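You operate a simulated robot arm through the tools that you are given. There is no shell and no other tool.

You run a simulated two-armed robot. Do the job below in one go: nothing can be reset, and whatever is moved stays where it is left.

TASK
Move the two bolts to the holes that tablet 2 names.
Fine: wake it first; shut the rack lid and book the job last.

Only the result counts: the job must be done as asked and must still hold three seconds after the hand-in. Knocking over, shifting, dropping, spilling or breaking anything else fails it. A push-on lid holds only when it is set on centred and level and pressed home; a screw cap is set on level and turned clockwise until tight.

THE ROBOT
Two 7-joint arms with fingered hands on one trunk that stands fixed in place. Base frame: the origin is at the foot of the trunk, x ahead of it, y to its left, z up; the work surface is at about z = 0.9. Lengths are in m, angles in degrees, forces in N, time in s.
The left shoulder is at [0.042, 0.163, 1.061], the right one opposite. Payload 4 kg a hand.
The TCP of each hand is the grasp point between the finger pads, 0.036 m short of the fingertips. In the tool frame z runs along the fingers and y along their closing line. Largest opening 0.124 m; the body of the gripper starts 0.042 m behind the TCP. The gripper is a hand of 4 fingers: y runs from the thumb to the fingers, the wrist lies at [-0.015, -0.099, -0.189] in the tool frame.
Orientation is that of the tool frame in the base frame, as a unit quaternion [x, y, z, w]. With the fingers straight down and the wrist toward the robot, the tool's x, y and z point along [0, 1, 0], [1, 0, 0] and [0, 0, -1] of the base frame.

THE INTERFACE
- The arms move only by the tool nudge_tool. It takes "left_moves", "right_moves" or both (then of equal length, played together; a hand with none holds still); each is a list of rows, each an object (a shift or turn left out is 0) with "dp": the shift along the base's x, y, z in m, a list of three; "turn": the turn, a rotation vector about the base's x, y, z in degrees, a list of three. In form: [{"dp": [dx, dy, dz], "turn": [rx, ry, rz]}, ...]. A call has 1 to 20 rows; each row is the pose to reach, as a shift and turn from the pose commanded when the call began. A row lasts 0.2 s, in which the tool goes at most 0.05 m and 8.6 degrees; a call with a longer step from one row to the next is refused whole. A pose out of reach is approached as far as the arm can. The call stops where the force on the tool passes 90 N (or 10 N more than at its start, if that is more) or the arm is blocked; 0.2 s more then pass. In this call time passes only in rows, and 0.2 s behind the last. It gives the time, the measured TCP pose, the force on the tool (base axes), the opening and the grip force at its end, in the units of the frame above (readings bear some noise), with the torque about the TCP (base axes, N m) and any sound that the robot's microphone picked up.
- Cameras (640 x 400 px; columns grow to the right, rows downward): "scene" is now at [0.1484, 0.0571, 1.3255]; the picture's right is [0.49, -0.87, -0.08], its down [-0.37, -0.13, -0.92] and it looks along [0.79, 0.48, -0.39] (base axes); focal length 233 px, centre (320, 200). "left" rides on the left gripper at [-0.075, -0.086, -0.123] in its tool frame; the picture's right is [-0.70, -0.34, 0.63], its down [0.65, -0.68, 0.35] and it looks along [0.32, 0.65, 0.69] (tool axes); focal length 275 px, centre (320, 200). "right" rides on the right gripper at [0.075, -0.086, -0.123] in its tool frame; the picture's right is [-0.70, 0.34, -0.63], its down [-0.64, -0.68, 0.35] and it looks along [-0.32, 0.65, 0.69] (tool axes); focal length 275 px, centre (320, 200). There is no depth. A picture from a camera that has moved, and an enlarged one, comes with that camera's place and axes in the base frame and with its lens. The place of the scene camera against the robot may be out by one fixed shift of up to 0.025 m in any direction.
- camera(camera): a new picture of that camera. The clock stands still meanwhile.
- lift_body(by): slides the trunk up (or, below 0, down) by that many m; the arms and the scene camera ride with it, the base frame stays. It gives what a move gives, with no picture.
- move_fingers(index, middle, ring, thumb_bend, thumb_turn, hand): sets how far each is bent, from 0 (flat) to 1 (curled in); at 0.3 the hand is open as for a grip, at 0.7 the pads meet at the TCP. One left out holds its place. A second passes; each finger stops where it meets its share of the squeeze, and holds until it gets a number again. It is the only way to open and close the hand. It gives what a move gives, with no picture; readings hold the bend of each and the force on the fingers (four entries, about 0 where the hand has none), thumb and palm. thumb_turn goes from beside the hand (0) to across from the fingers (1), as for a grip.
- turn_head(pan, tilt): turns the head with the scene camera to pan (to the left, within 86 degrees either way) and tilt (down, from -29 to 69), counted from straight ahead of the robot. It gives what a move gives.
- zoom(camera, box): a new picture of the part [left, top, right, bottom] of that camera's present view, enlarged. The clock stands still meanwhile.
- hand_in(): hands the job in; it is judged then, once.

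Places have to be worked out from the pictures, the camera data and where the tool is seen. Open the grippers and draw the arms clear of the work before you hand the job in, unless the task says otherwise.

The tools are called as a command line: name --argument value ..., lists and objects as JSON in quotes. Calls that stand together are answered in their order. nudge_tool: Moves the arms, as the interface text tells. Its arguments: {"type":"object","properties":{"left_moves":{"type":"array","items":{"type":"object","properties":{"dp":{"type":"array","items":{"type":"number"}},"turn":{"type":"array","items":{"type":"number"}}}}},"right_moves":{"type":"array","items":{"type":"object","properties":{"dp":{"type":"array","items":{"type":"number"}},"turn":{"type":"array","items":{"type":"number"}}}}}},"required":[]} The other tools are called the same way: lift_body (by) slides the trunk up or down; move_fingers (index, middle, ring, thumb_bend, thumb_turn, hand) moves the fingers one by one; turn_head (pan, tilt) turns the head that bears the scene camera; camera (camera) takes a picture; zoom (camera, box) takes an enlarged picture of a part of a camera's view; hand_in () hands the job in.

At the start:

```text
time: 0.0
left_tcp_pos: [0.5535, 0.645, 1.2924]
left_tool_rot: [0.707, 0.707, 0.0, 0.0]
left_force: [-0.4, 0.4, 0.3]
left_torque: [0.01, 0.03, -0.02]
left_opening: 0.1237
left_grasp_force: 0.1
left_shape: jaw
left_bend: [0.3, 0.3, 0.3, 0.3, 0.98]
left_finger forces: [0.0, 0.0, 0.0, 0.1, 0.0, 0.0]
right_tcp_pos: [0.694, -0.076, 1.2555]
right_tool_rot: [0.708, 0.707, 0.0, 0.0]
right_force: [0.1, 0.9, 0.7]
right_torque: [-0.02, 0.0, -0.01]
right_opening: 0.1236
right_grasp_force: 0.0
right_shape: jaw
right_bend: [0.3, 0.3, 0.3, 0.3, 0.98]
right_finger forces: [0.0, 0.1, 0.0, 0.0, 0.0, 0.0]
trunk travel left (down, up): [-0.225, 0.253]
head pan, tilt: [29.7, 15.0]
```

scene: 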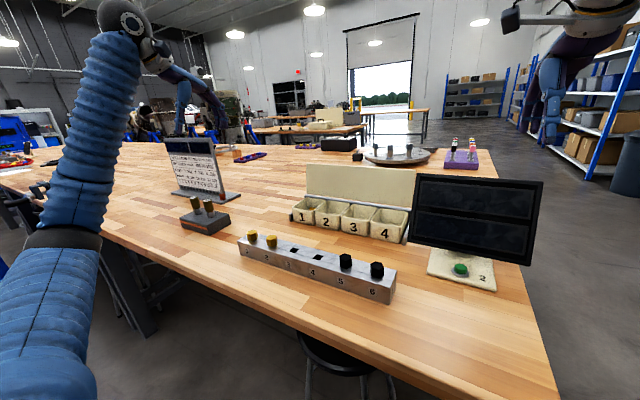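
right: 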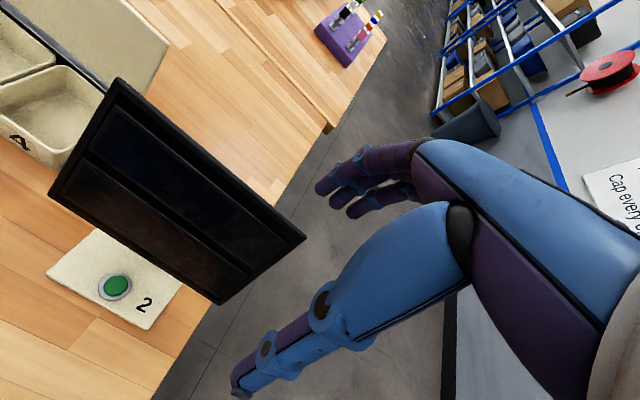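
left: 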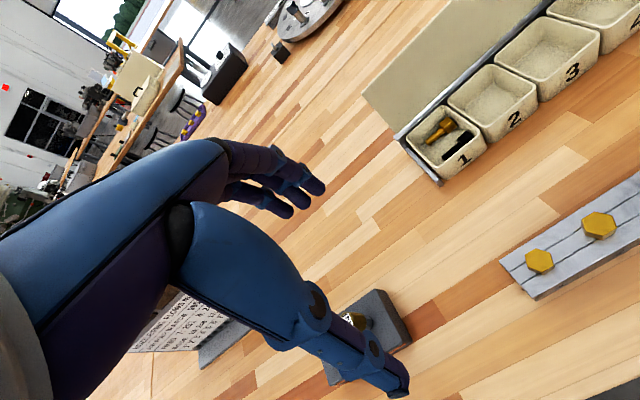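

I start by looking closer at the scene: the panel at left, the rack, the tablet with the green button, and the small block.

zoom --camera "scene" --box '[150, 130, 260, 240]'

zoom --camera "scene" --box '[220, 150, 420, 310]'

zoom --camera "scene" --box '[380, 130, 560, 300]'

zoom --camera "left" --box '[120, 280, 440, 400]'

```text
3.64 times, centred on (205, 185) of scene
camera zoom: at [0.1484, 0.0571, 1.3255], right [0.49, -0.87, -0.08], down [-0.37, -0.13, -0.92], along [0.79, 0.48, -0.39], focal length 846 px, centre (738, 254)
```

zoom: 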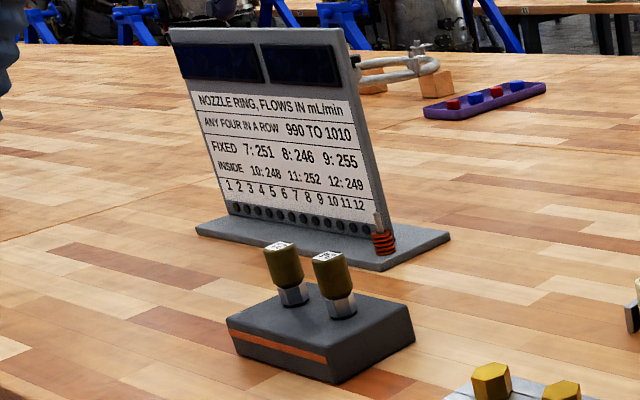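

```text
2.50 times, centred on (320, 230) of scene
camera zoom: at [0.1484, 0.0571, 1.3255], right [0.49, -0.87, -0.08], down [-0.37, -0.13, -0.92], along [0.79, 0.48, -0.39], focal length 582 px, centre (320, 125)
```

zoom: 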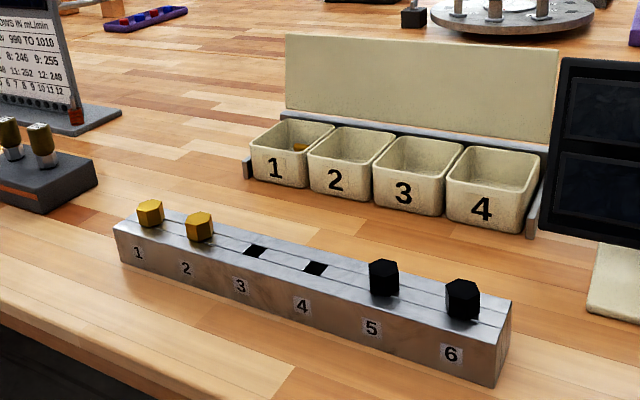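

```text
2.35 times, centred on (470, 215) of scene
camera zoom: at [0.1484, 0.0571, 1.3255], right [0.49, -0.87, -0.08], down [-0.37, -0.13, -0.92], along [0.79, 0.48, -0.39], focal length 548 px, centre (-33, 165)
```

zoom: 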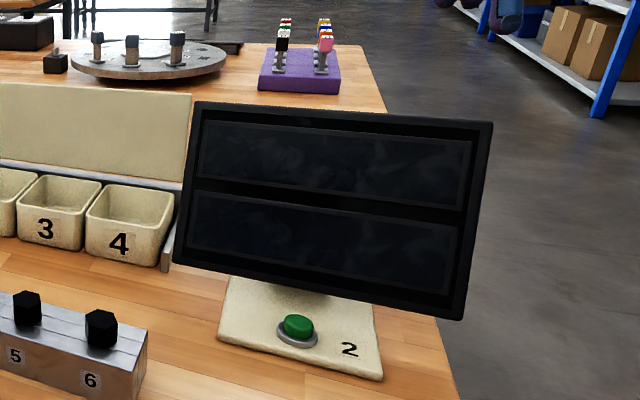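

```text
2.00 times, centred on (280, 340) of left
camera zoom: at [0.4696, 0.5702, 1.4158], right [-0.34, -0.7, -0.63], down [-0.68, 0.65, -0.35], along [0.65, 0.32, -0.69], focal length 551 px, centre (400, -80)
```

zoom: 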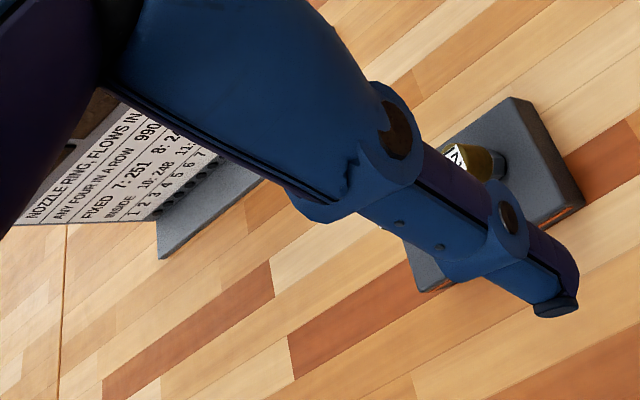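

The tablet 2 stands at the right with a green button on its foot; the rail has two gold and two black heads with holes 3, 4 empty, and bin 1 seems to hold something too. I look around with the head for the rack lid and whatever "booking" needs.

turn_head --pan -25 --tilt 20

camera --camera "scene"

turn_head --pan 10 --tilt 30

camera --camera "scene"

turn_head --pan 65 --tilt 20

camera --camera "scene"

```text
time: 1.2
left_tcp_pos: [0.5544, 0.6453, 1.2926]
left_tool_rot: [0.707, 0.707, 0.0, 0.0]
left_force: [0.1, 0.5, 0.2]
left_torque: [-0.02, 0.04, 0.01]
left_opening: 0.1238
left_grasp_force: 0.1
left_shape: jaw
left_bend: [0.3, 0.3, 0.3, 0.3, 0.98]
left_finger forces: [0.0, 0.1, 0.0, 0.0, 0.0, 0.0]
right_tcp_pos: [0.6932, -0.074, 1.2561]
right_tool_rot: [0.707, 0.707, 0.0, 0.0]
right_force: [-0.3, 0.2, 0.7]
right_torque: [0.0, -0.01, 0.02]
right_opening: 0.1237
right_grasp_force: 0.0
right_shape: jaw
right_bend: [0.3, 0.3, 0.3, 0.3, 0.98]
right_finger forces: [0.1, 0.0, 0.0, 0.1, 0.0, 0.1]
trunk travel left (down, up): [-0.225, 0.253]
head pan, tilt: [-25.0, 20.0]
```

```text
taken
camera scene: at [0.1504, -0.0284, 1.317], right [-0.42, -0.91, 0.06], down [-0.45, 0.14, -0.88], along [0.79, -0.4, -0.47], focal length 233 px, centre (320, 200)
```

scene: 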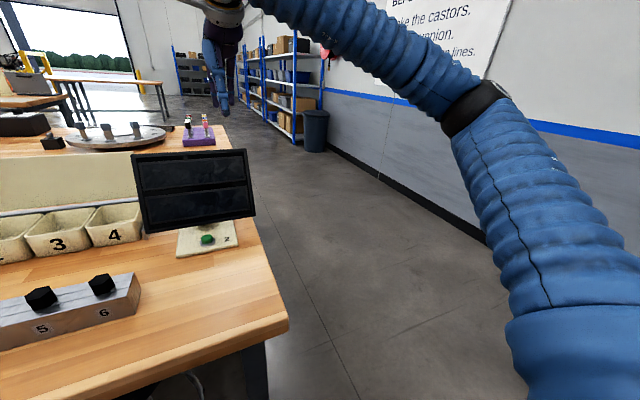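

```text
time: 2.2
left_tcp_pos: [0.5547, 0.6467, 1.2924]
left_tool_rot: [0.707, 0.707, -0.001, -0.001]
left_force: [-0.3, -0.2, -1.1]
left_torque: [-0.01, -0.01, 0.04]
left_opening: 0.1235
left_grasp_force: 0.1
left_shape: jaw
left_bend: [0.3, 0.3, 0.3, 0.3, 0.98]
left_finger forces: [0.0, 0.0, 0.1, 0.1, 0.1, 0.0]
right_tcp_pos: [0.6931, -0.075, 1.2559]
right_tool_rot: [0.707, 0.708, 0.0, 0.0]
right_force: [0.1, 0.1, 0.2]
right_torque: [0.0, 0.0, -0.01]
right_opening: 0.1237
right_grasp_force: 0.0
right_shape: jaw
right_bend: [0.3, 0.3, 0.3, 0.3, 0.98]
right_finger forces: [0.1, 0.0, 0.1, 0.0, 0.0, 0.0]
trunk travel left (down, up): [-0.225, 0.253]
head pan, tilt: [10.0, 30.0]
```

```text
taken
camera scene: at [0.1526, 0.0265, 1.3005], right [0.17, -0.98, -0.03], down [-0.62, -0.09, -0.78], along [0.77, 0.15, -0.62], focal length 233 px, centre (320, 200)
```

scene: 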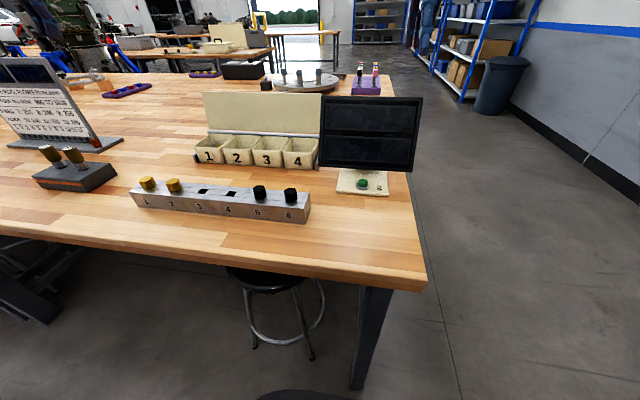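

```text
time: 3.5
left_tcp_pos: [0.5546, 0.6465, 1.293]
left_tool_rot: [0.707, 0.707, -0.001, -0.001]
left_force: [0.0, 0.1, 0.8]
left_torque: [-0.03, -0.01, 0.02]
left_opening: 0.1235
left_grasp_force: 0.0
left_shape: jaw
left_bend: [0.3, 0.3, 0.3, 0.3, 0.98]
left_finger forces: [0.1, 0.0, 0.0, 0.0, 0.0, 0.0]
right_tcp_pos: [0.6937, -0.0749, 1.2564]
right_tool_rot: [0.707, 0.707, 0.0, 0.0]
right_force: [-0.2, 0.0, -0.1]
right_torque: [-0.01, 0.03, 0.01]
right_opening: 0.1235
right_grasp_force: 0.1
right_shape: jaw
right_bend: [0.3, 0.3, 0.3, 0.3, 0.98]
right_finger forces: [0.0, 0.0, 0.0, 0.0, 0.0, 0.0]
trunk travel left (down, up): [-0.225, 0.253]
head pan, tilt: [65.0, 20.0]
```

```text
taken
camera scene: at [0.106, 0.0953, 1.3239], right [0.9, -0.42, -0.14], down [-0.29, -0.31, -0.91], along [0.34, 0.85, -0.4], focal length 233 px, centre (320, 200)
```

scene: 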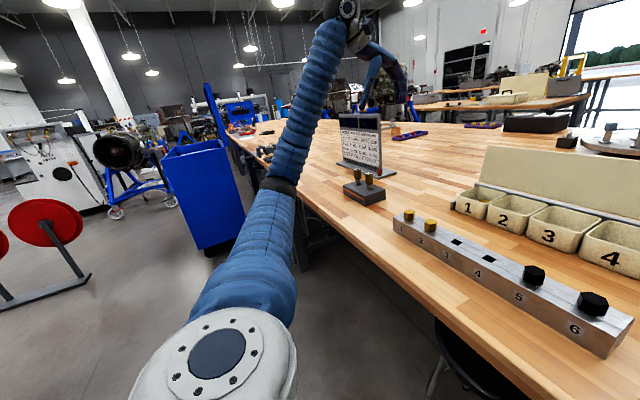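

No other tablet or lid is seen; the lid looks like the tan plate standing behind the bins of rack 1–4. I zoom in on bin 1 and on the rail with the hand cameras.

zoom --camera "left" --box '[360, 60, 640, 320]'

zoom --camera "right" --box '[0, 60, 320, 340]'

turn_head --pan 20 --tilt 25

zoom --camera "scene" --box '[200, 60, 460, 220]'

zoom --camera "scene" --box '[150, 160, 390, 310]'

```text
1.54 times, centred on (500, 190) of left
camera zoom: at [0.4696, 0.5702, 1.4158], right [-0.34, -0.7, -0.63], down [-0.68, 0.65, -0.35], along [0.65, 0.32, -0.69], focal length 424 px, centre (43, 215)
```

zoom: 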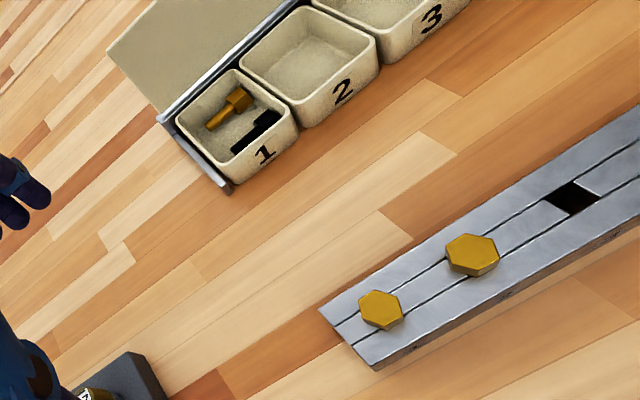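

```text
1.43 times, centred on (160, 200) of right
camera zoom: at [0.6094, 0.0004, 1.3786], right [0.34, -0.7, 0.63], down [-0.68, -0.64, -0.35], along [0.65, -0.32, -0.69], focal length 393 px, centre (549, 200)
```

zoom: 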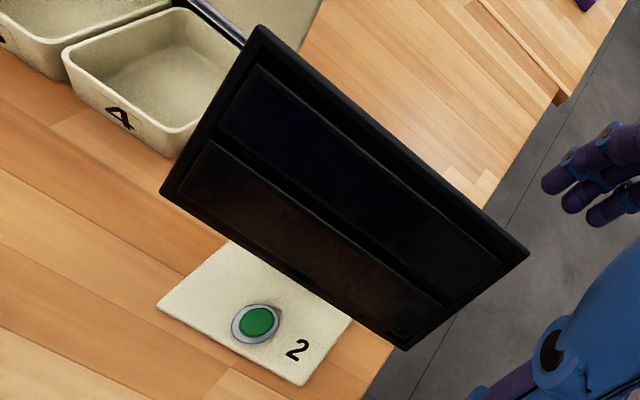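

```text
time: 4.6
left_tcp_pos: [0.5534, 0.6459, 1.2926]
left_tool_rot: [0.707, 0.707, 0.0, -0.001]
left_force: [0.5, -0.3, 0.7]
left_torque: [-0.02, 0.01, -0.01]
left_opening: 0.1237
left_grasp_force: 0.0
left_shape: jaw
left_bend: [0.3, 0.3, 0.3, 0.3, 0.98]
left_finger forces: [0.0, 0.0, 0.0, 0.0, 0.2, 0.0]
right_tcp_pos: [0.6926, -0.0746, 1.2564]
right_tool_rot: [0.707, 0.707, 0.0, 0.0]
right_force: [-0.1, 0.8, 0.6]
right_torque: [0.01, -0.03, 0.0]
right_opening: 0.1239
right_grasp_force: 0.0
right_shape: jaw
right_bend: [0.3, 0.3, 0.3, 0.3, 0.98]
right_finger forces: [0.0, 0.0, 0.1, 0.1, 0.1, 0.1]
trunk travel left (down, up): [-0.225, 0.253]
head pan, tilt: [20.0, 25.0]
```

```text
2.46 times, centred on (330, 140) of scene
camera zoom: at [0.1513, 0.0425, 1.3087], right [0.34, -0.94, -0.05], down [-0.53, -0.14, -0.83], along [0.78, 0.31, -0.55], focal length 573 px, centre (295, 348)
```

zoom: 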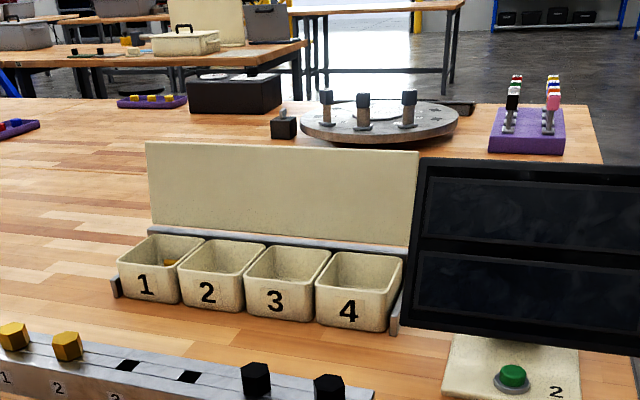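

```text
2.67 times, centred on (270, 235) of scene
camera zoom: at [0.1513, 0.0425, 1.3087], right [0.34, -0.94, -0.05], down [-0.53, -0.14, -0.83], along [0.78, 0.31, -0.55], focal length 621 px, centre (453, 107)
```

zoom: 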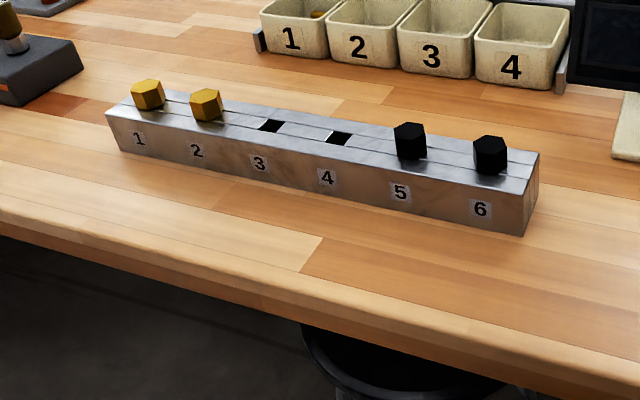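

Bin 1 holds a gold and a black bolt lying loose; tablet 2's button I judge at about (0.675, 0.0, 0.93) from the right hand camera. I close the right hand into a pointed shape to press it, then look.

move_fingers --hand "right" --index 0.7 --middle 0.7 --ring 0.7 --thumb_bend 0.7

camera --camera "right"

```text
time: 5.6
left_tcp_pos: [0.5546, 0.6456, 1.2917]
left_tool_rot: [0.707, 0.707, 0.0, -0.001]
left_force: [0.3, -0.3, -0.4]
left_torque: [-0.04, -0.04, 0.01]
left_opening: 0.1234
left_grasp_force: 0.0
left_shape: jaw
left_bend: [0.3, 0.3, 0.3, 0.3, 0.98]
left_finger forces: [0.0, 0.0, 0.1, 0.1, 0.0, 0.0]
right_tcp_pos: [0.6937, -0.075, 1.2553]
right_tool_rot: [0.707, 0.707, -0.001, 0.0]
right_force: [-0.4, 0.2, -1.1]
right_torque: [-0.01, 0.01, 0.0]
right_opening: 0.0012
right_grasp_force: 0.1
right_shape: fingers
right_bend: [0.7, 0.7, 0.7, 0.7, 0.98]
right_finger forces: [0.0, 0.0, 0.0, 0.0, 0.0, 0.0]
trunk travel left (down, up): [-0.225, 0.253]
head pan, tilt: [20.0, 25.0]
```

```text
taken
camera right: at [0.6093, 0.0004, 1.3786], right [0.34, -0.7, 0.63], down [-0.68, -0.64, -0.35], along [0.65, -0.32, -0.69], focal length 275 px, centre (320, 200)
```

right: 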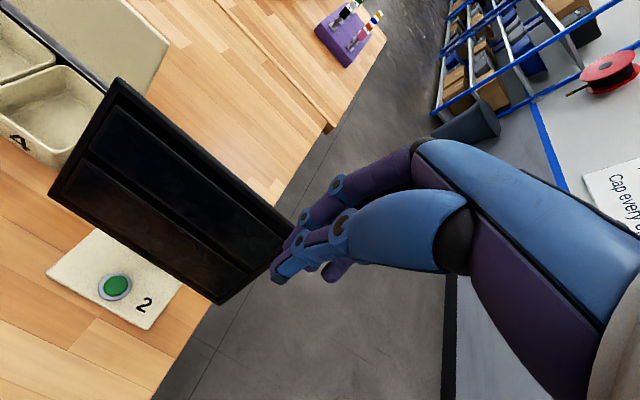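

The closed fingertips show where expected. I tilt the hand 40° so the fingers point forward and down and bring the tip above the button, staying clear of the screen.

nudge_tool --right_moves '[{"dp": [-0.02, 0.02, 0], "turn": [0, -8, 0]}, {"dp": [-0.042, 0.04, 0], "turn": [0, -16, 0]}, {"dp": [-0.042, 0.06, -0.02], "turn": [0, -24, 0]}, {"dp": [-0.042, 0.075, -0.05], "turn": [0, -32, 0]}, {"dp": [-0.042, 0.075, -0.09], "turn": [0, -40, 0]}, {"dp": [-0.042, 0.075, -0.13], "turn": [0, -40, 0]}, {"dp": [-0.042, 0.075, -0.16], "turn": [0, -40, 0]}]'

camera --camera "right"

camera --camera "scene"

```text
time: 7.2
left_tcp_pos: [0.5552, 0.646, 1.2917]
left_tool_rot: [0.707, 0.707, 0.0, 0.0]
left_force: [-0.1, 0.1, 0.3]
left_torque: [0.0, 0.02, -0.04]
left_opening: 0.1239
left_grasp_force: 0.0
left_shape: jaw
left_bend: [0.3, 0.3, 0.3, 0.3, 0.98]
left_finger forces: [0.0, 0.0, 0.1, 0.0, 0.0, 0.0]
right_tcp_pos: [0.6502, -0.0004, 1.0955]
right_tool_rot: [0.665, 0.664, 0.241, 0.241]
right_force: [0.6, 0.1, -0.2]
right_torque: [-0.02, 0.01, -0.03]
right_opening: 0.0012
right_grasp_force: 0.0
right_shape: fingers
right_bend: [0.7, 0.7, 0.7, 0.7, 0.98]
right_finger forces: [0.0, 0.1, 0.0, 0.0, 0.0, 0.0]
trunk travel left (down, up): [-0.225, 0.253]
head pan, tilt: [20.0, 25.0]
```

```text
taken
camera right: at [0.507, 0.0753, 1.1342], right [-0.15, -0.7, 0.7], down [-0.3, -0.64, -0.7], along [0.94, -0.32, -0.11], focal length 275 px, centre (320, 200)
```

right: 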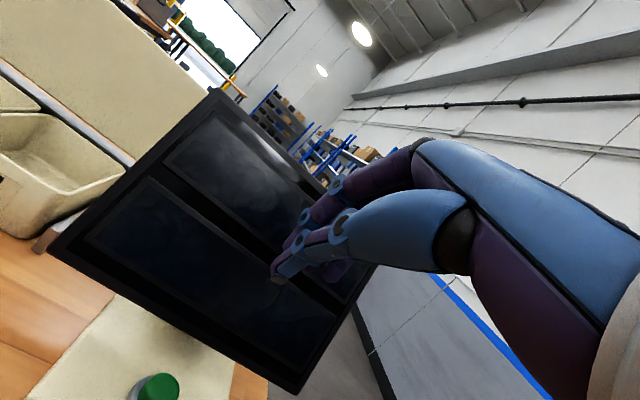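

```text
taken
camera scene: at [0.1516, 0.0421, 1.3086], right [0.34, -0.94, -0.05], down [-0.53, -0.14, -0.83], along [0.78, 0.31, -0.55], focal length 233 px, centre (320, 200)
```

scene: 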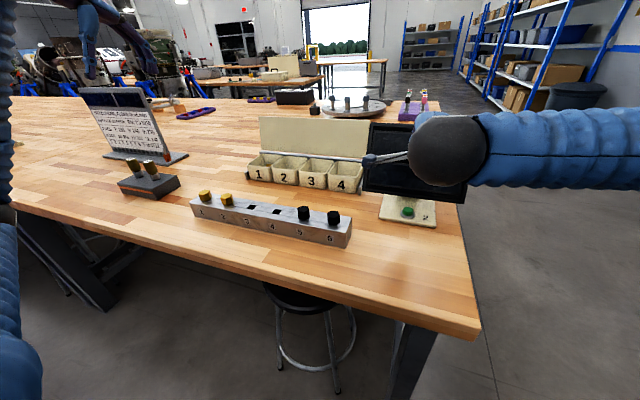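

The button resolves to about (0.676, 0.004, 0.933). I come down to about 1.5 cm above it with the tip.

nudge_tool --right_moves '[{"dp": [0.004, 0.004, -0.04]}, {"dp": [0.004, 0.004, -0.08]}, {"dp": [0.004, 0.004, -0.11]}]'

camera --camera "right"

zoom --camera "scene" --box '[340, 120, 480, 250]'

```text
time: 8.0
left_tcp_pos: [0.5544, 0.6462, 1.2924]
left_tool_rot: [0.707, 0.707, 0.0, 0.0]
left_force: [0.6, -0.7, 0.0]
left_torque: [0.02, 0.0, 0.01]
left_opening: 0.124
left_grasp_force: 0.1
left_shape: jaw
left_bend: [0.3, 0.3, 0.3, 0.3, 0.98]
left_finger forces: [0.0, 0.0, 0.0, 0.0, 0.1, 0.0]
right_tcp_pos: [0.6551, 0.0047, 0.9855]
right_tool_rot: [0.665, 0.665, 0.242, 0.241]
right_force: [-0.6, 0.4, 1.0]
right_torque: [0.02, 0.05, -0.05]
right_opening: 0.0012
right_grasp_force: 0.0
right_shape: fingers
right_bend: [0.7, 0.7, 0.7, 0.7, 0.98]
right_finger forces: [0.0, 0.0, 0.0, 0.1, 0.1, 0.1]
trunk travel left (down, up): [-0.225, 0.253]
head pan, tilt: [20.0, 25.0]
```

```text
taken
camera right: at [0.512, 0.0797, 1.0243], right [-0.15, -0.7, 0.7], down [-0.3, -0.64, -0.7], along [0.94, -0.32, -0.11], focal length 275 px, centre (320, 200)
```

right: 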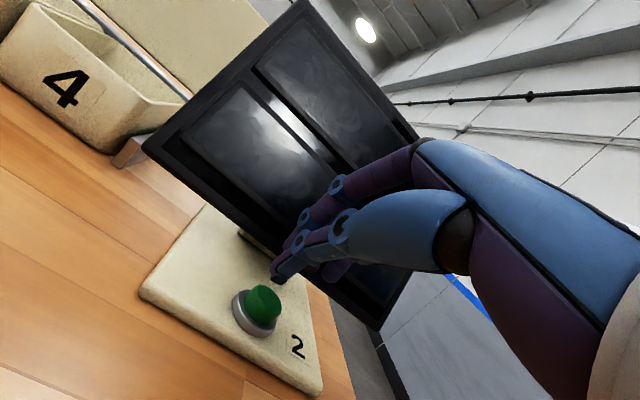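

```text
3.08 times, centred on (410, 185) of scene
camera zoom: at [0.1519, 0.0423, 1.3086], right [0.34, -0.94, -0.05], down [-0.53, -0.14, -0.83], along [0.78, 0.31, -0.55], focal length 716 px, centre (43, 246)
```

zoom: 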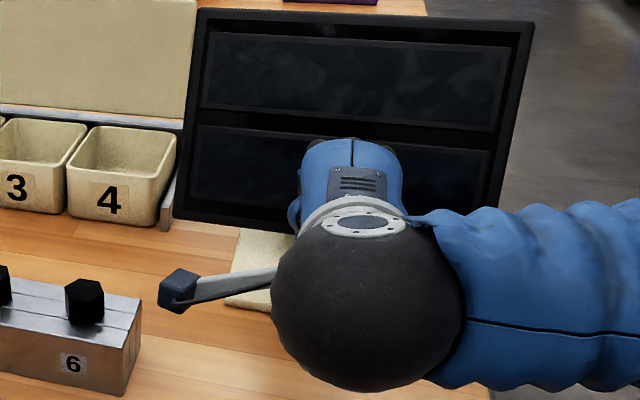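

The button top is at about (0.676, 0.002, 0.930) and the fingertips hang some 2.5 cm above it. I lower in small steps to press it.

nudge_tool --right_moves '[{"dp": [0, -0.002, -0.012]}, {"dp": [0, -0.002, -0.018]}, {"dp": [0, -0.002, -0.022]}, {"dp": [0, -0.002, -0.025]}, {"dp": [0, -0.002, -0.028]}]'

camera --camera "right"

```text
time: 9.2
left_tcp_pos: [0.5529, 0.6476, 1.294]
left_tool_rot: [0.707, 0.707, 0.0, 0.0]
left_force: [-0.8, 0.4, 0.2]
left_torque: [0.0, -0.01, 0.01]
left_opening: 0.1238
left_grasp_force: 0.0
left_shape: jaw
left_bend: [0.3, 0.3, 0.3, 0.3, 0.98]
left_finger forces: [0.0, 0.0, 0.0, 0.0, 0.1, 0.0]
right_tcp_pos: [0.6562, 0.0015, 0.9598]
right_tool_rot: [0.665, 0.664, 0.243, 0.241]
right_force: [-3.2, 0.0, 11.8]
right_torque: [0.13, -0.05, 0.02]
right_opening: 0.0
right_grasp_force: 7.2
right_shape: fingers
right_bend: [0.69, 0.7, 0.7, 0.71, 0.98]
right_finger forces: [0.0, 0.1, 0.0, 0.0, 14.5, 0.0]
trunk travel left (down, up): [-0.225, 0.253]
head pan, tilt: [20.0, 25.0]
heard: click
```

```text
taken
camera right: at [0.5119, 0.078, 0.998], right [-0.15, -0.7, 0.7], down [-0.3, -0.64, -0.7], along [0.94, -0.32, -0.11], focal length 275 px, centre (320, 200)
```

right: 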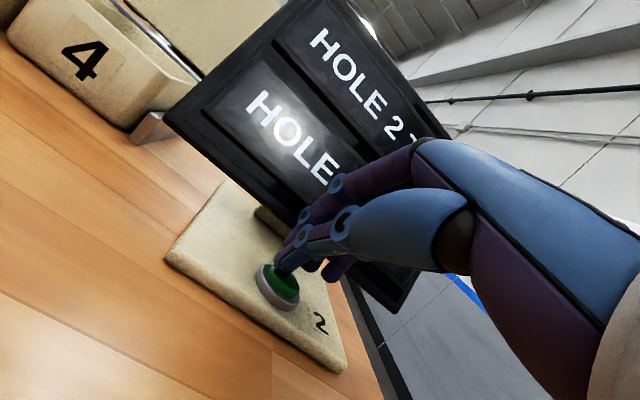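

A click was heard and the screen woke: it shows "HOLE 2 ..." lines. I back off straight up and then to the right to read it.

nudge_tool --right_moves '[{"dp": [0, 0, 0.03]}, {"dp": [-0.01, -0.0, 0.07]}, {"dp": [-0.03, -0.03, 0.11]}, {"dp": [-0.04, -0.07, 0.14]}, {"dp": [-0.04, -0.11, 0.17]}, {"dp": [-0.04, -0.15, 0.2]}]'

camera --camera "scene"

zoom --camera "scene" --box '[340, 110, 490, 230]'

camera --camera "right"

```text
refused: row 3 steps farther than a row can; nothing moved
```

```text
taken
camera scene: at [0.1502, 0.0424, 1.309], right [0.34, -0.94, -0.05], down [-0.53, -0.14, -0.84], along [0.78, 0.31, -0.55], focal length 233 px, centre (320, 200)
```

scene: 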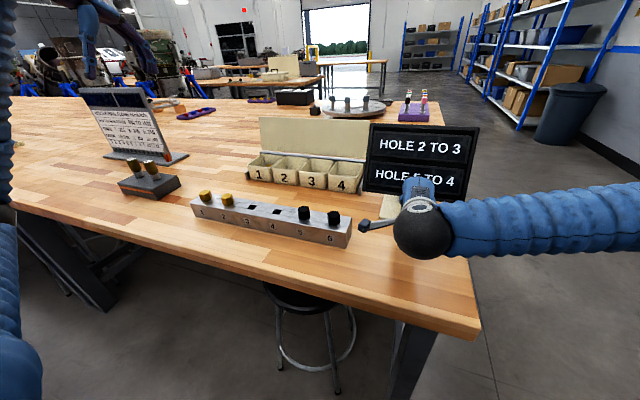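

```text
3.33 times, centred on (415, 170) of scene
camera zoom: at [0.1502, 0.0424, 1.309], right [0.34, -0.94, -0.05], down [-0.53, -0.14, -0.84], along [0.78, 0.31, -0.55], focal length 776 px, centre (3, 300)
```

zoom: 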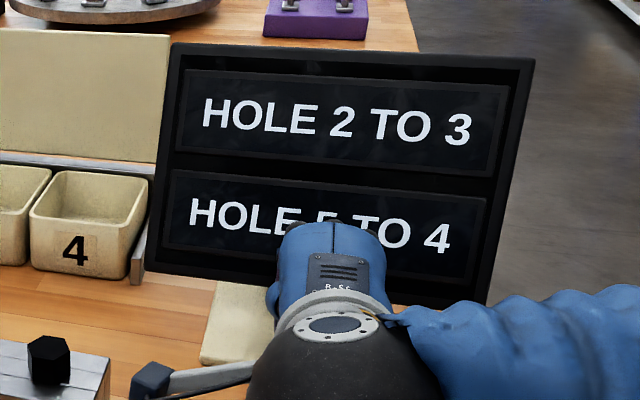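

```text
taken
camera right: at [0.5119, 0.078, 0.998], right [-0.15, -0.7, 0.7], down [-0.3, -0.64, -0.7], along [0.94, -0.32, -0.11], focal length 275 px, centre (320, 200)
```

right: 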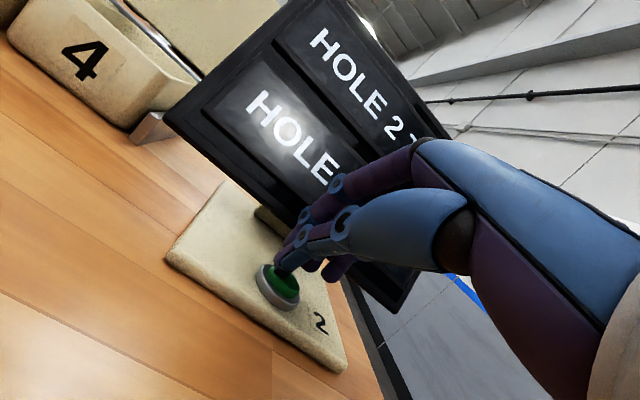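

The screen reads "HOLE 2 TO 3" and "HOLE 5(?) TO 4". The retreat was refused for a too-long step, so I retreat in smaller ones.

nudge_tool --right_moves '[{"dp": [0, 0, 0.03]}, {"dp": [-0.01, -0.0, 0.06]}, {"dp": [-0.02, -0.02, 0.09]}, {"dp": [-0.025, -0.05, 0.12]}, {"dp": [-0.025, -0.085, 0.145]}, {"dp": [-0.025, -0.12, 0.17]}, {"dp": [-0.025, -0.155, 0.195]}]'

camera --camera "scene"

zoom --camera "scene" --box '[340, 110, 490, 230]'

camera --camera "right"

```text
time: 10.8
left_tcp_pos: [0.554, 0.6456, 1.2941]
left_tool_rot: [0.707, 0.707, 0.001, -0.001]
left_force: [-1.2, -0.8, -0.7]
left_torque: [0.01, -0.01, 0.01]
left_opening: 0.1236
left_grasp_force: 0.1
left_shape: jaw
left_bend: [0.3, 0.3, 0.3, 0.3, 0.98]
left_finger forces: [0.0, 0.0, 0.0, 0.0, 0.0, 0.0]
right_tcp_pos: [0.6315, -0.1558, 1.1511]
right_tool_rot: [0.665, 0.664, 0.241, 0.242]
right_force: [-0.3, 0.7, 0.2]
right_torque: [-0.03, -0.03, -0.01]
right_opening: 0.0007
right_grasp_force: 0.1
right_shape: fingers
right_bend: [0.7, 0.7, 0.7, 0.7, 0.98]
right_finger forces: [0.0, 0.0, 0.0, 0.1, 0.1, 0.0]
trunk travel left (down, up): [-0.225, 0.253]
head pan, tilt: [20.0, 25.0]
```

```text
taken
camera scene: at [0.1508, 0.0413, 1.3088], right [0.34, -0.94, -0.05], down [-0.53, -0.14, -0.84], along [0.78, 0.31, -0.55], focal length 233 px, centre (320, 200)
```

scene: 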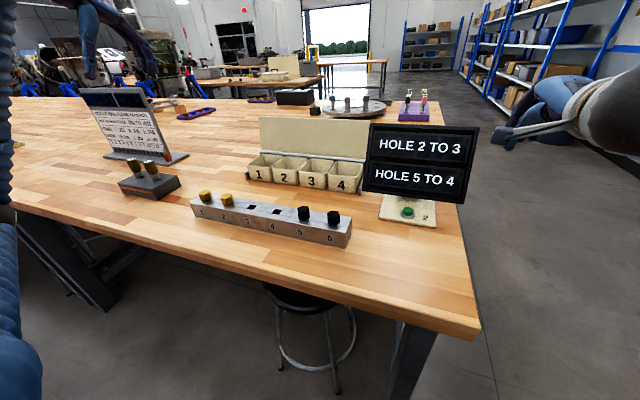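

```text
3.33 times, centred on (415, 170) of scene
camera zoom: at [0.1508, 0.0413, 1.3088], right [0.34, -0.94, -0.05], down [-0.53, -0.14, -0.84], along [0.78, 0.31, -0.55], focal length 776 px, centre (3, 300)
```

zoom: 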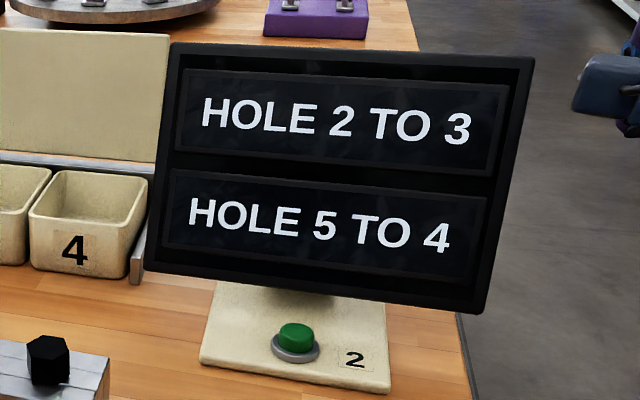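

```text
taken
camera right: at [0.4868, -0.0796, 1.1911], right [-0.15, -0.7, 0.7], down [-0.3, -0.64, -0.7], along [0.94, -0.31, -0.11], focal length 275 px, centre (320, 200)
```

right: 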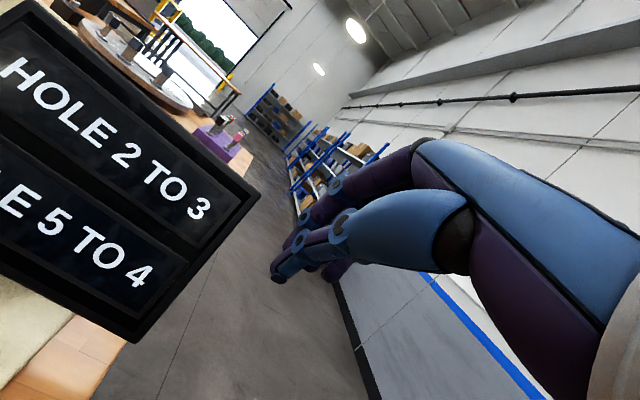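

The tablet says: bolt of hole 2 to 3, bolt of hole 5 to 4. Before moving, I look at the remaining gear to find out what "book the job" could mean.

zoom --camera "scene" --box '[70, 80, 200, 210]'

zoom --camera "scene" --box '[270, 80, 450, 130]'

zoom --camera "scene" --box '[180, 110, 380, 250]'

turn_head --pan 50 --tilt 25

camera --camera "scene"

```text
3.08 times, centred on (135, 145) of scene
camera zoom: at [0.1508, 0.0413, 1.3088], right [0.34, -0.94, -0.05], down [-0.53, -0.14, -0.84], along [0.78, 0.31, -0.55], focal length 716 px, centre (889, 369)
```

zoom: 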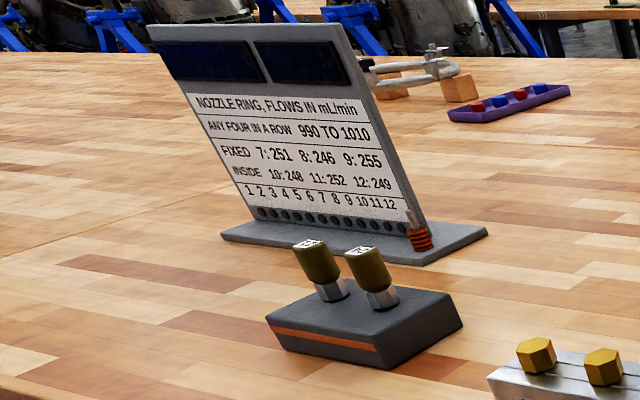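

```text
3.56 times, centred on (360, 105) of scene
camera zoom: at [0.1508, 0.0413, 1.3088], right [0.34, -0.94, -0.05], down [-0.53, -0.14, -0.84], along [0.78, 0.31, -0.55], focal length 828 px, centre (178, 538)
```

zoom: 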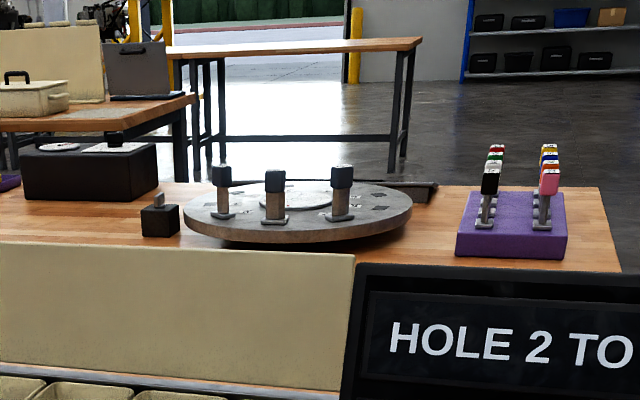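

```text
2.86 times, centred on (280, 180) of scene
camera zoom: at [0.1508, 0.0413, 1.3088], right [0.34, -0.94, -0.05], down [-0.53, -0.14, -0.84], along [0.78, 0.31, -0.55], focal length 665 px, centre (434, 257)
```

zoom: 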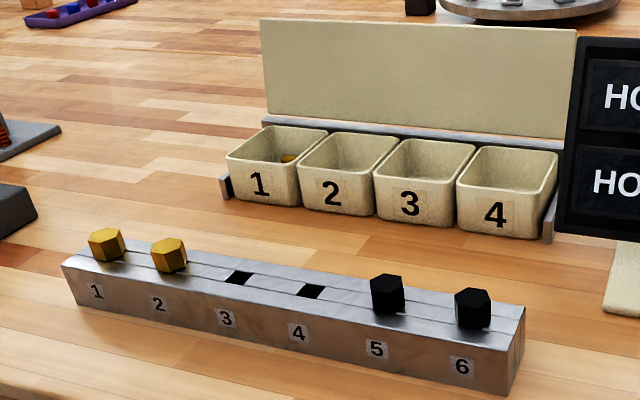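

```text
time: 11.8
left_tcp_pos: [0.5552, 0.6455, 1.293]
left_tool_rot: [0.707, 0.707, 0.0, 0.0]
left_force: [0.8, 0.0, 0.0]
left_torque: [0.0, 0.03, 0.0]
left_opening: 0.1236
left_grasp_force: 0.1
left_shape: jaw
left_bend: [0.3, 0.3, 0.3, 0.3, 0.98]
left_finger forces: [0.1, 0.1, 0.0, 0.1, 0.0, 0.0]
right_tcp_pos: [0.6303, -0.1532, 1.1514]
right_tool_rot: [0.665, 0.664, 0.242, 0.242]
right_force: [-0.4, 0.0, 1.0]
right_torque: [0.01, 0.01, 0.0]
right_opening: 0.0009
right_grasp_force: 0.1
right_shape: fingers
right_bend: [0.7, 0.7, 0.7, 0.7, 0.98]
right_finger forces: [0.1, 0.1, 0.0, 0.0, 0.1, 0.0]
trunk travel left (down, up): [-0.225, 0.253]
head pan, tilt: [50.0, 25.0]
```

```text
taken
camera scene: at [0.1243, 0.0813, 1.3129], right [0.76, -0.64, -0.12], down [-0.41, -0.32, -0.85], along [0.51, 0.69, -0.51], focal length 233 px, centre (320, 200)
```

scene: 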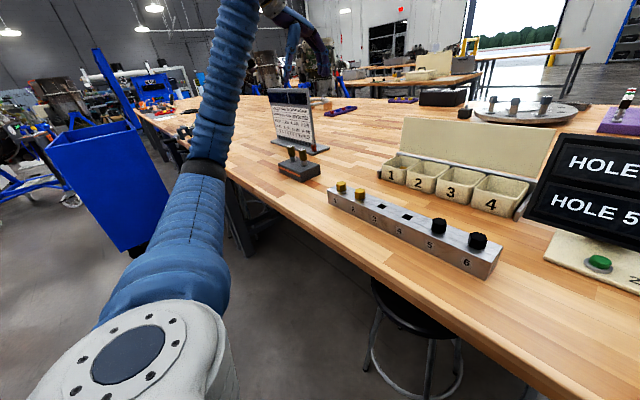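

No other button is in sight, so booking is most likely pressing tablet 2's button again at the end. Next I bring the left hand above hole 2 (judged around (0.55, 0.46)) to see the bolts close up.

nudge_tool --left_moves '[{"dp": [0, -0.03, -0.03]}, {"dp": [0, -0.06, -0.06]}, {"dp": [0, -0.09, -0.09]}, {"dp": [0, -0.12, -0.12]}, {"dp": [0, -0.15, -0.15]}, {"dp": [0, -0.18, -0.18]}]'

camera --camera "left"

camera --camera "scene"

```text
time: 13.2
left_tcp_pos: [0.5564, 0.4672, 1.1119]
left_tool_rot: [0.707, 0.707, 0.0, 0.0]
left_force: [-0.5, 0.3, -0.3]
left_torque: [0.0, 0.0, -0.01]
left_opening: 0.1237
left_grasp_force: 0.2
left_shape: jaw
left_bend: [0.3, 0.3, 0.3, 0.3, 0.98]
left_finger forces: [0.1, 0.1, 0.1, 0.0, 0.0, 0.0]
right_tcp_pos: [0.6302, -0.1543, 1.1524]
right_tool_rot: [0.664, 0.665, 0.242, 0.242]
right_force: [-0.5, 0.0, 0.3]
right_torque: [0.0, 0.0, -0.02]
right_opening: 0.0008
right_grasp_force: 0.1
right_shape: fingers
right_bend: [0.7, 0.7, 0.7, 0.7, 0.98]
right_finger forces: [0.1, 0.0, 0.1, 0.0, 0.0, 0.1]
trunk travel left (down, up): [-0.225, 0.253]
head pan, tilt: [50.0, 25.0]
```

```text
taken
camera left: at [0.471, 0.3903, 1.2358], right [-0.34, -0.7, -0.63], down [-0.68, 0.64, -0.35], along [0.65, 0.32, -0.69], focal length 275 px, centre (320, 200)
```

left: 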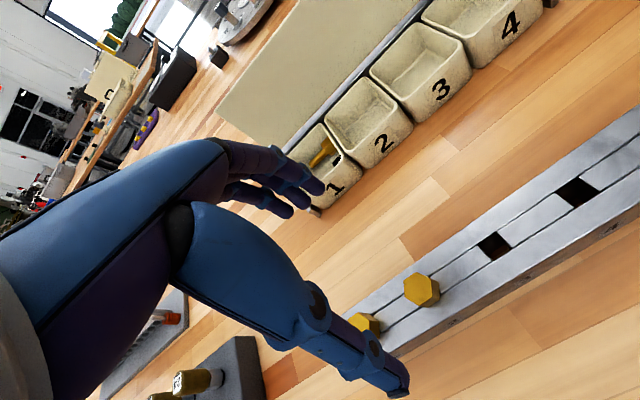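

```text
taken
camera scene: at [0.1246, 0.0813, 1.3128], right [0.76, -0.64, -0.12], down [-0.41, -0.32, -0.85], along [0.51, 0.69, -0.51], focal length 233 px, centre (320, 200)
```

scene: 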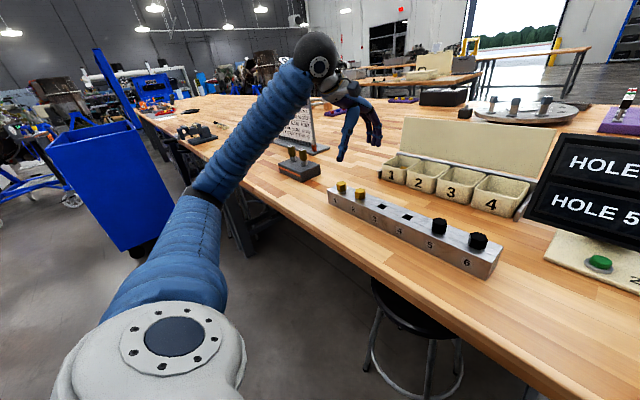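

I zoom in on the rail from the left hand camera.

zoom --camera "left" --box '[320, 150, 640, 350]'

zoom --camera "scene" --box '[310, 160, 510, 290]'

```text
2.00 times, centred on (480, 250) of left
camera zoom: at [0.471, 0.3903, 1.2358], right [-0.34, -0.7, -0.63], down [-0.68, 0.64, -0.35], along [0.65, 0.32, -0.69], focal length 551 px, centre (0, 100)
```

zoom: 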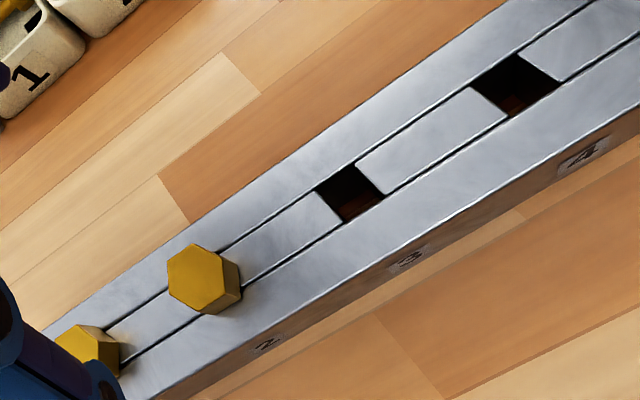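

```text
3.08 times, centred on (410, 225) of scene
camera zoom: at [0.1246, 0.0813, 1.3128], right [0.76, -0.64, -0.12], down [-0.41, -0.32, -0.85], along [0.51, 0.69, -0.51], focal length 716 px, centre (43, 123)
```

zoom: 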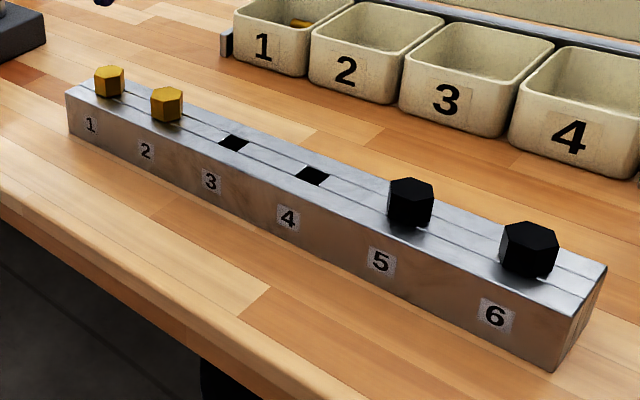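

The holes are about 19 mm square; hole 3 at (0.551, 0.386), hole 4 at (0.550, 0.310), bolt 2 at (0.551, 0.462), with the rail top near z 0.948. I look at how the fingers sit relative to the TCP on both hands.

zoom --camera "right" --box '[240, 120, 480, 300]'

zoom --camera "left" --box '[160, 120, 440, 400]'

```text
2.22 times, centred on (360, 210) of right
camera zoom: at [0.4878, -0.0784, 1.1905], right [-0.15, -0.7, 0.7], down [-0.3, -0.64, -0.7], along [0.94, -0.32, -0.11], focal length 612 px, centre (231, 178)
```

zoom: 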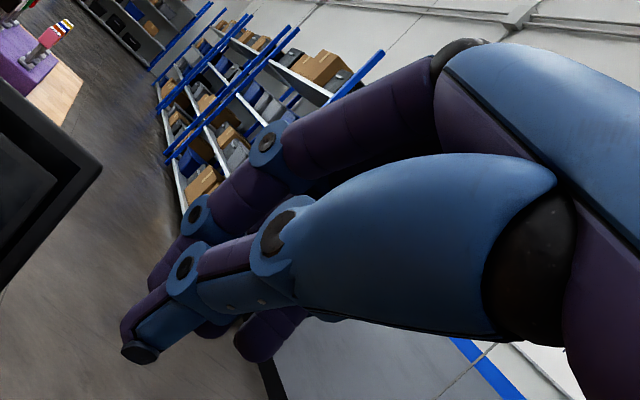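

```text
1.43 times, centred on (300, 260) of left
camera zoom: at [0.471, 0.3903, 1.2358], right [-0.34, -0.7, -0.63], down [-0.68, 0.64, -0.35], along [0.65, 0.32, -0.69], focal length 393 px, centre (349, 114)
```

zoom: 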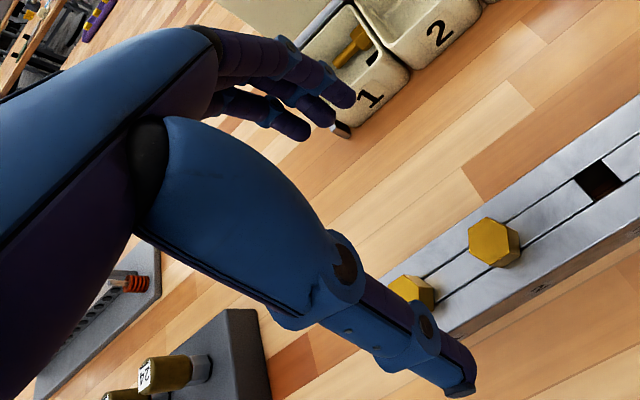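

Bolt 2's head is about 28 mm across the flats (facing ±x), 19 mm high, centred near (0.550, 0.463). I narrow the left hand's opening and come down to just above it, then check.

move_fingers --hand "left" --index 0.48 --middle 0.48 --ring 0.48 --thumb_bend 0.48 --thumb_turn 1.0

nudge_tool --left_moves '[{"dp": [-0.005, -0.003, -0.03]}, {"dp": [-0.005, -0.003, -0.06]}, {"dp": [-0.005, -0.003, -0.075]}]'

camera --camera "left"

zoom --camera "scene" --box '[290, 90, 490, 230]'

```text
time: 14.2
left_tcp_pos: [0.5559, 0.4672, 1.113]
left_tool_rot: [0.707, 0.707, 0.0, 0.0]
left_force: [0.1, 0.1, -0.4]
left_torque: [-0.01, -0.02, -0.01]
left_opening: 0.0687
left_grasp_force: 0.1
left_shape: fingers
left_bend: [0.48, 0.48, 0.48, 0.48, 1.0]
left_finger forces: [0.0, 0.1, 0.0, 0.0, 0.1, 0.1]
right_tcp_pos: [0.631, -0.1532, 1.1518]
right_tool_rot: [0.664, 0.664, 0.242, 0.242]
right_force: [0.5, -0.4, -0.7]
right_torque: [0.01, -0.01, -0.02]
right_opening: 0.0007
right_grasp_force: 0.0
right_shape: fingers
right_bend: [0.7, 0.7, 0.7, 0.7, 0.98]
right_finger forces: [0.0, 0.0, 0.0, 0.0, 0.0, 0.0]
trunk travel left (down, up): [-0.225, 0.253]
head pan, tilt: [50.0, 25.0]
```

```text
time: 15.0
left_tcp_pos: [0.5491, 0.464, 1.0377]
left_tool_rot: [0.707, 0.707, 0.001, 0.0]
left_force: [0.0, -0.3, -0.3]
left_torque: [0.0, 0.02, 0.01]
left_opening: 0.0686
left_grasp_force: 0.1
left_shape: fingers
left_bend: [0.48, 0.48, 0.48, 0.48, 1.0]
left_finger forces: [0.0, 0.0, 0.0, 0.0, 0.0, 0.0]
right_tcp_pos: [0.6307, -0.154, 1.1527]
right_tool_rot: [0.664, 0.665, 0.242, 0.241]
right_force: [0.6, 1.0, 0.4]
right_torque: [0.02, 0.0, 0.01]
right_opening: 0.001
right_grasp_force: 0.1
right_shape: fingers
right_bend: [0.7, 0.7, 0.7, 0.7, 0.98]
right_finger forces: [0.0, 0.0, 0.1, 0.0, 0.0, 0.1]
trunk travel left (down, up): [-0.225, 0.253]
head pan, tilt: [50.0, 25.0]
```

```text
taken
camera left: at [0.464, 0.3869, 1.1607], right [-0.34, -0.7, -0.63], down [-0.68, 0.65, -0.35], along [0.65, 0.31, -0.69], focal length 275 px, centre (320, 200)
```

left: 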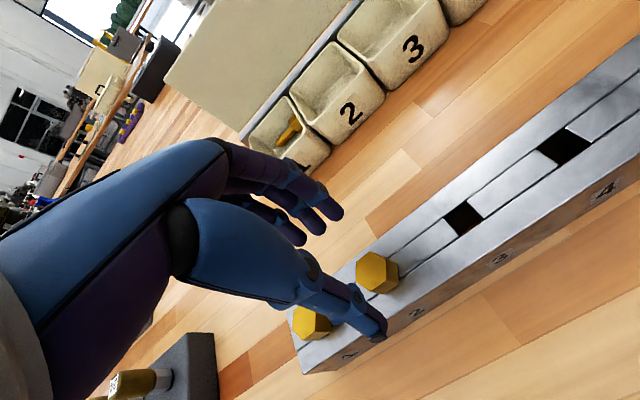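

```text
2.86 times, centred on (390, 160) of scene
camera zoom: at [0.1241, 0.0814, 1.3129], right [0.76, -0.64, -0.12], down [-0.41, -0.32, -0.85], along [0.51, 0.69, -0.51], focal length 665 px, centre (120, 314)
```

zoom: 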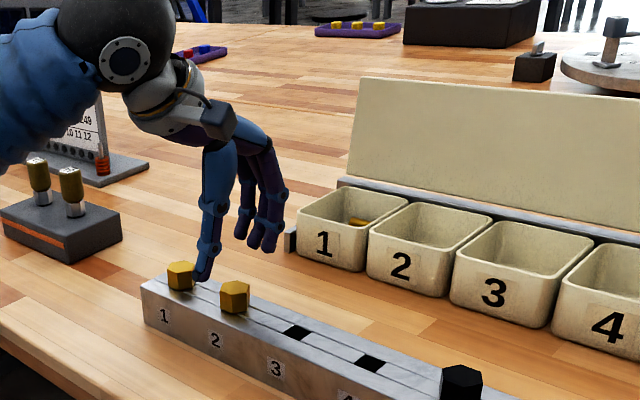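

The hand hangs centred over bolt 2 in x. I lower slowly to TCP z about 0.988, which puts the fingertips a few mm above the rail top on both sides of the head.

nudge_tool --left_moves '[{"dp": [0, -0.001, -0.015]}, {"dp": [0, -0.001, -0.03]}, {"dp": [0, -0.001, -0.04]}, {"dp": [0, -0.001, -0.045]}, {"dp": [0, -0.001, -0.049]}]'

camera --camera "left"

zoom --camera "scene" --box '[300, 130, 420, 230]'

```text
time: 16.2
left_tcp_pos: [0.549, 0.4623, 0.989]
left_tool_rot: [0.707, 0.707, 0.0, 0.0]
left_force: [-0.7, 0.1, -0.1]
left_torque: [-0.01, 0.0, 0.0]
left_opening: 0.0683
left_grasp_force: 0.1
left_shape: fingers
left_bend: [0.48, 0.48, 0.48, 0.48, 1.0]
left_finger forces: [0.0, 0.1, 0.0, 0.1, 0.0, 0.1]
right_tcp_pos: [0.63, -0.1537, 1.1519]
right_tool_rot: [0.665, 0.664, 0.241, 0.243]
right_force: [0.2, 0.3, -0.4]
right_torque: [0.04, 0.0, 0.04]
right_opening: 0.001
right_grasp_force: 0.0
right_shape: fingers
right_bend: [0.7, 0.7, 0.7, 0.7, 0.98]
right_finger forces: [0.0, 0.1, 0.0, 0.2, 0.1, 0.1]
trunk travel left (down, up): [-0.225, 0.253]
head pan, tilt: [50.0, 25.0]
```

```text
taken
camera left: at [0.464, 0.3863, 1.1119], right [-0.34, -0.7, -0.63], down [-0.68, 0.65, -0.35], along [0.65, 0.31, -0.69], focal length 275 px, centre (320, 200)
```

left: 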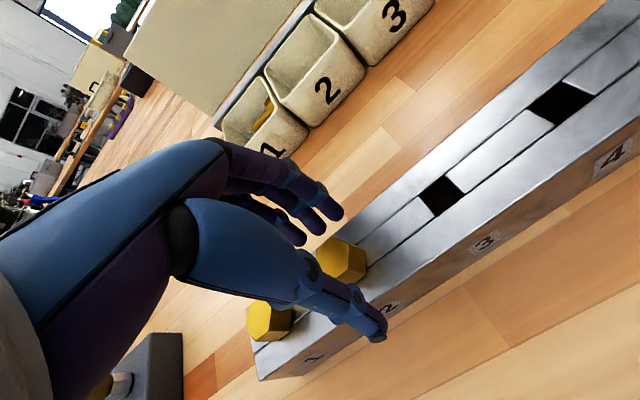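

```text
4.00 times, centred on (360, 180) of scene
camera zoom: at [0.1241, 0.0813, 1.3129], right [0.76, -0.64, -0.12], down [-0.41, -0.32, -0.85], along [0.51, 0.69, -0.51], focal length 931 px, centre (160, 280)
```

zoom: 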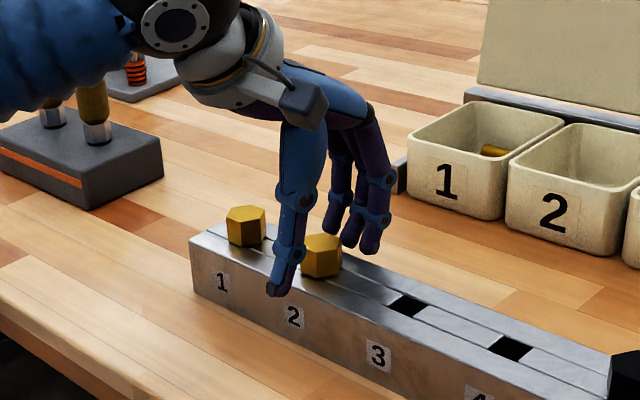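

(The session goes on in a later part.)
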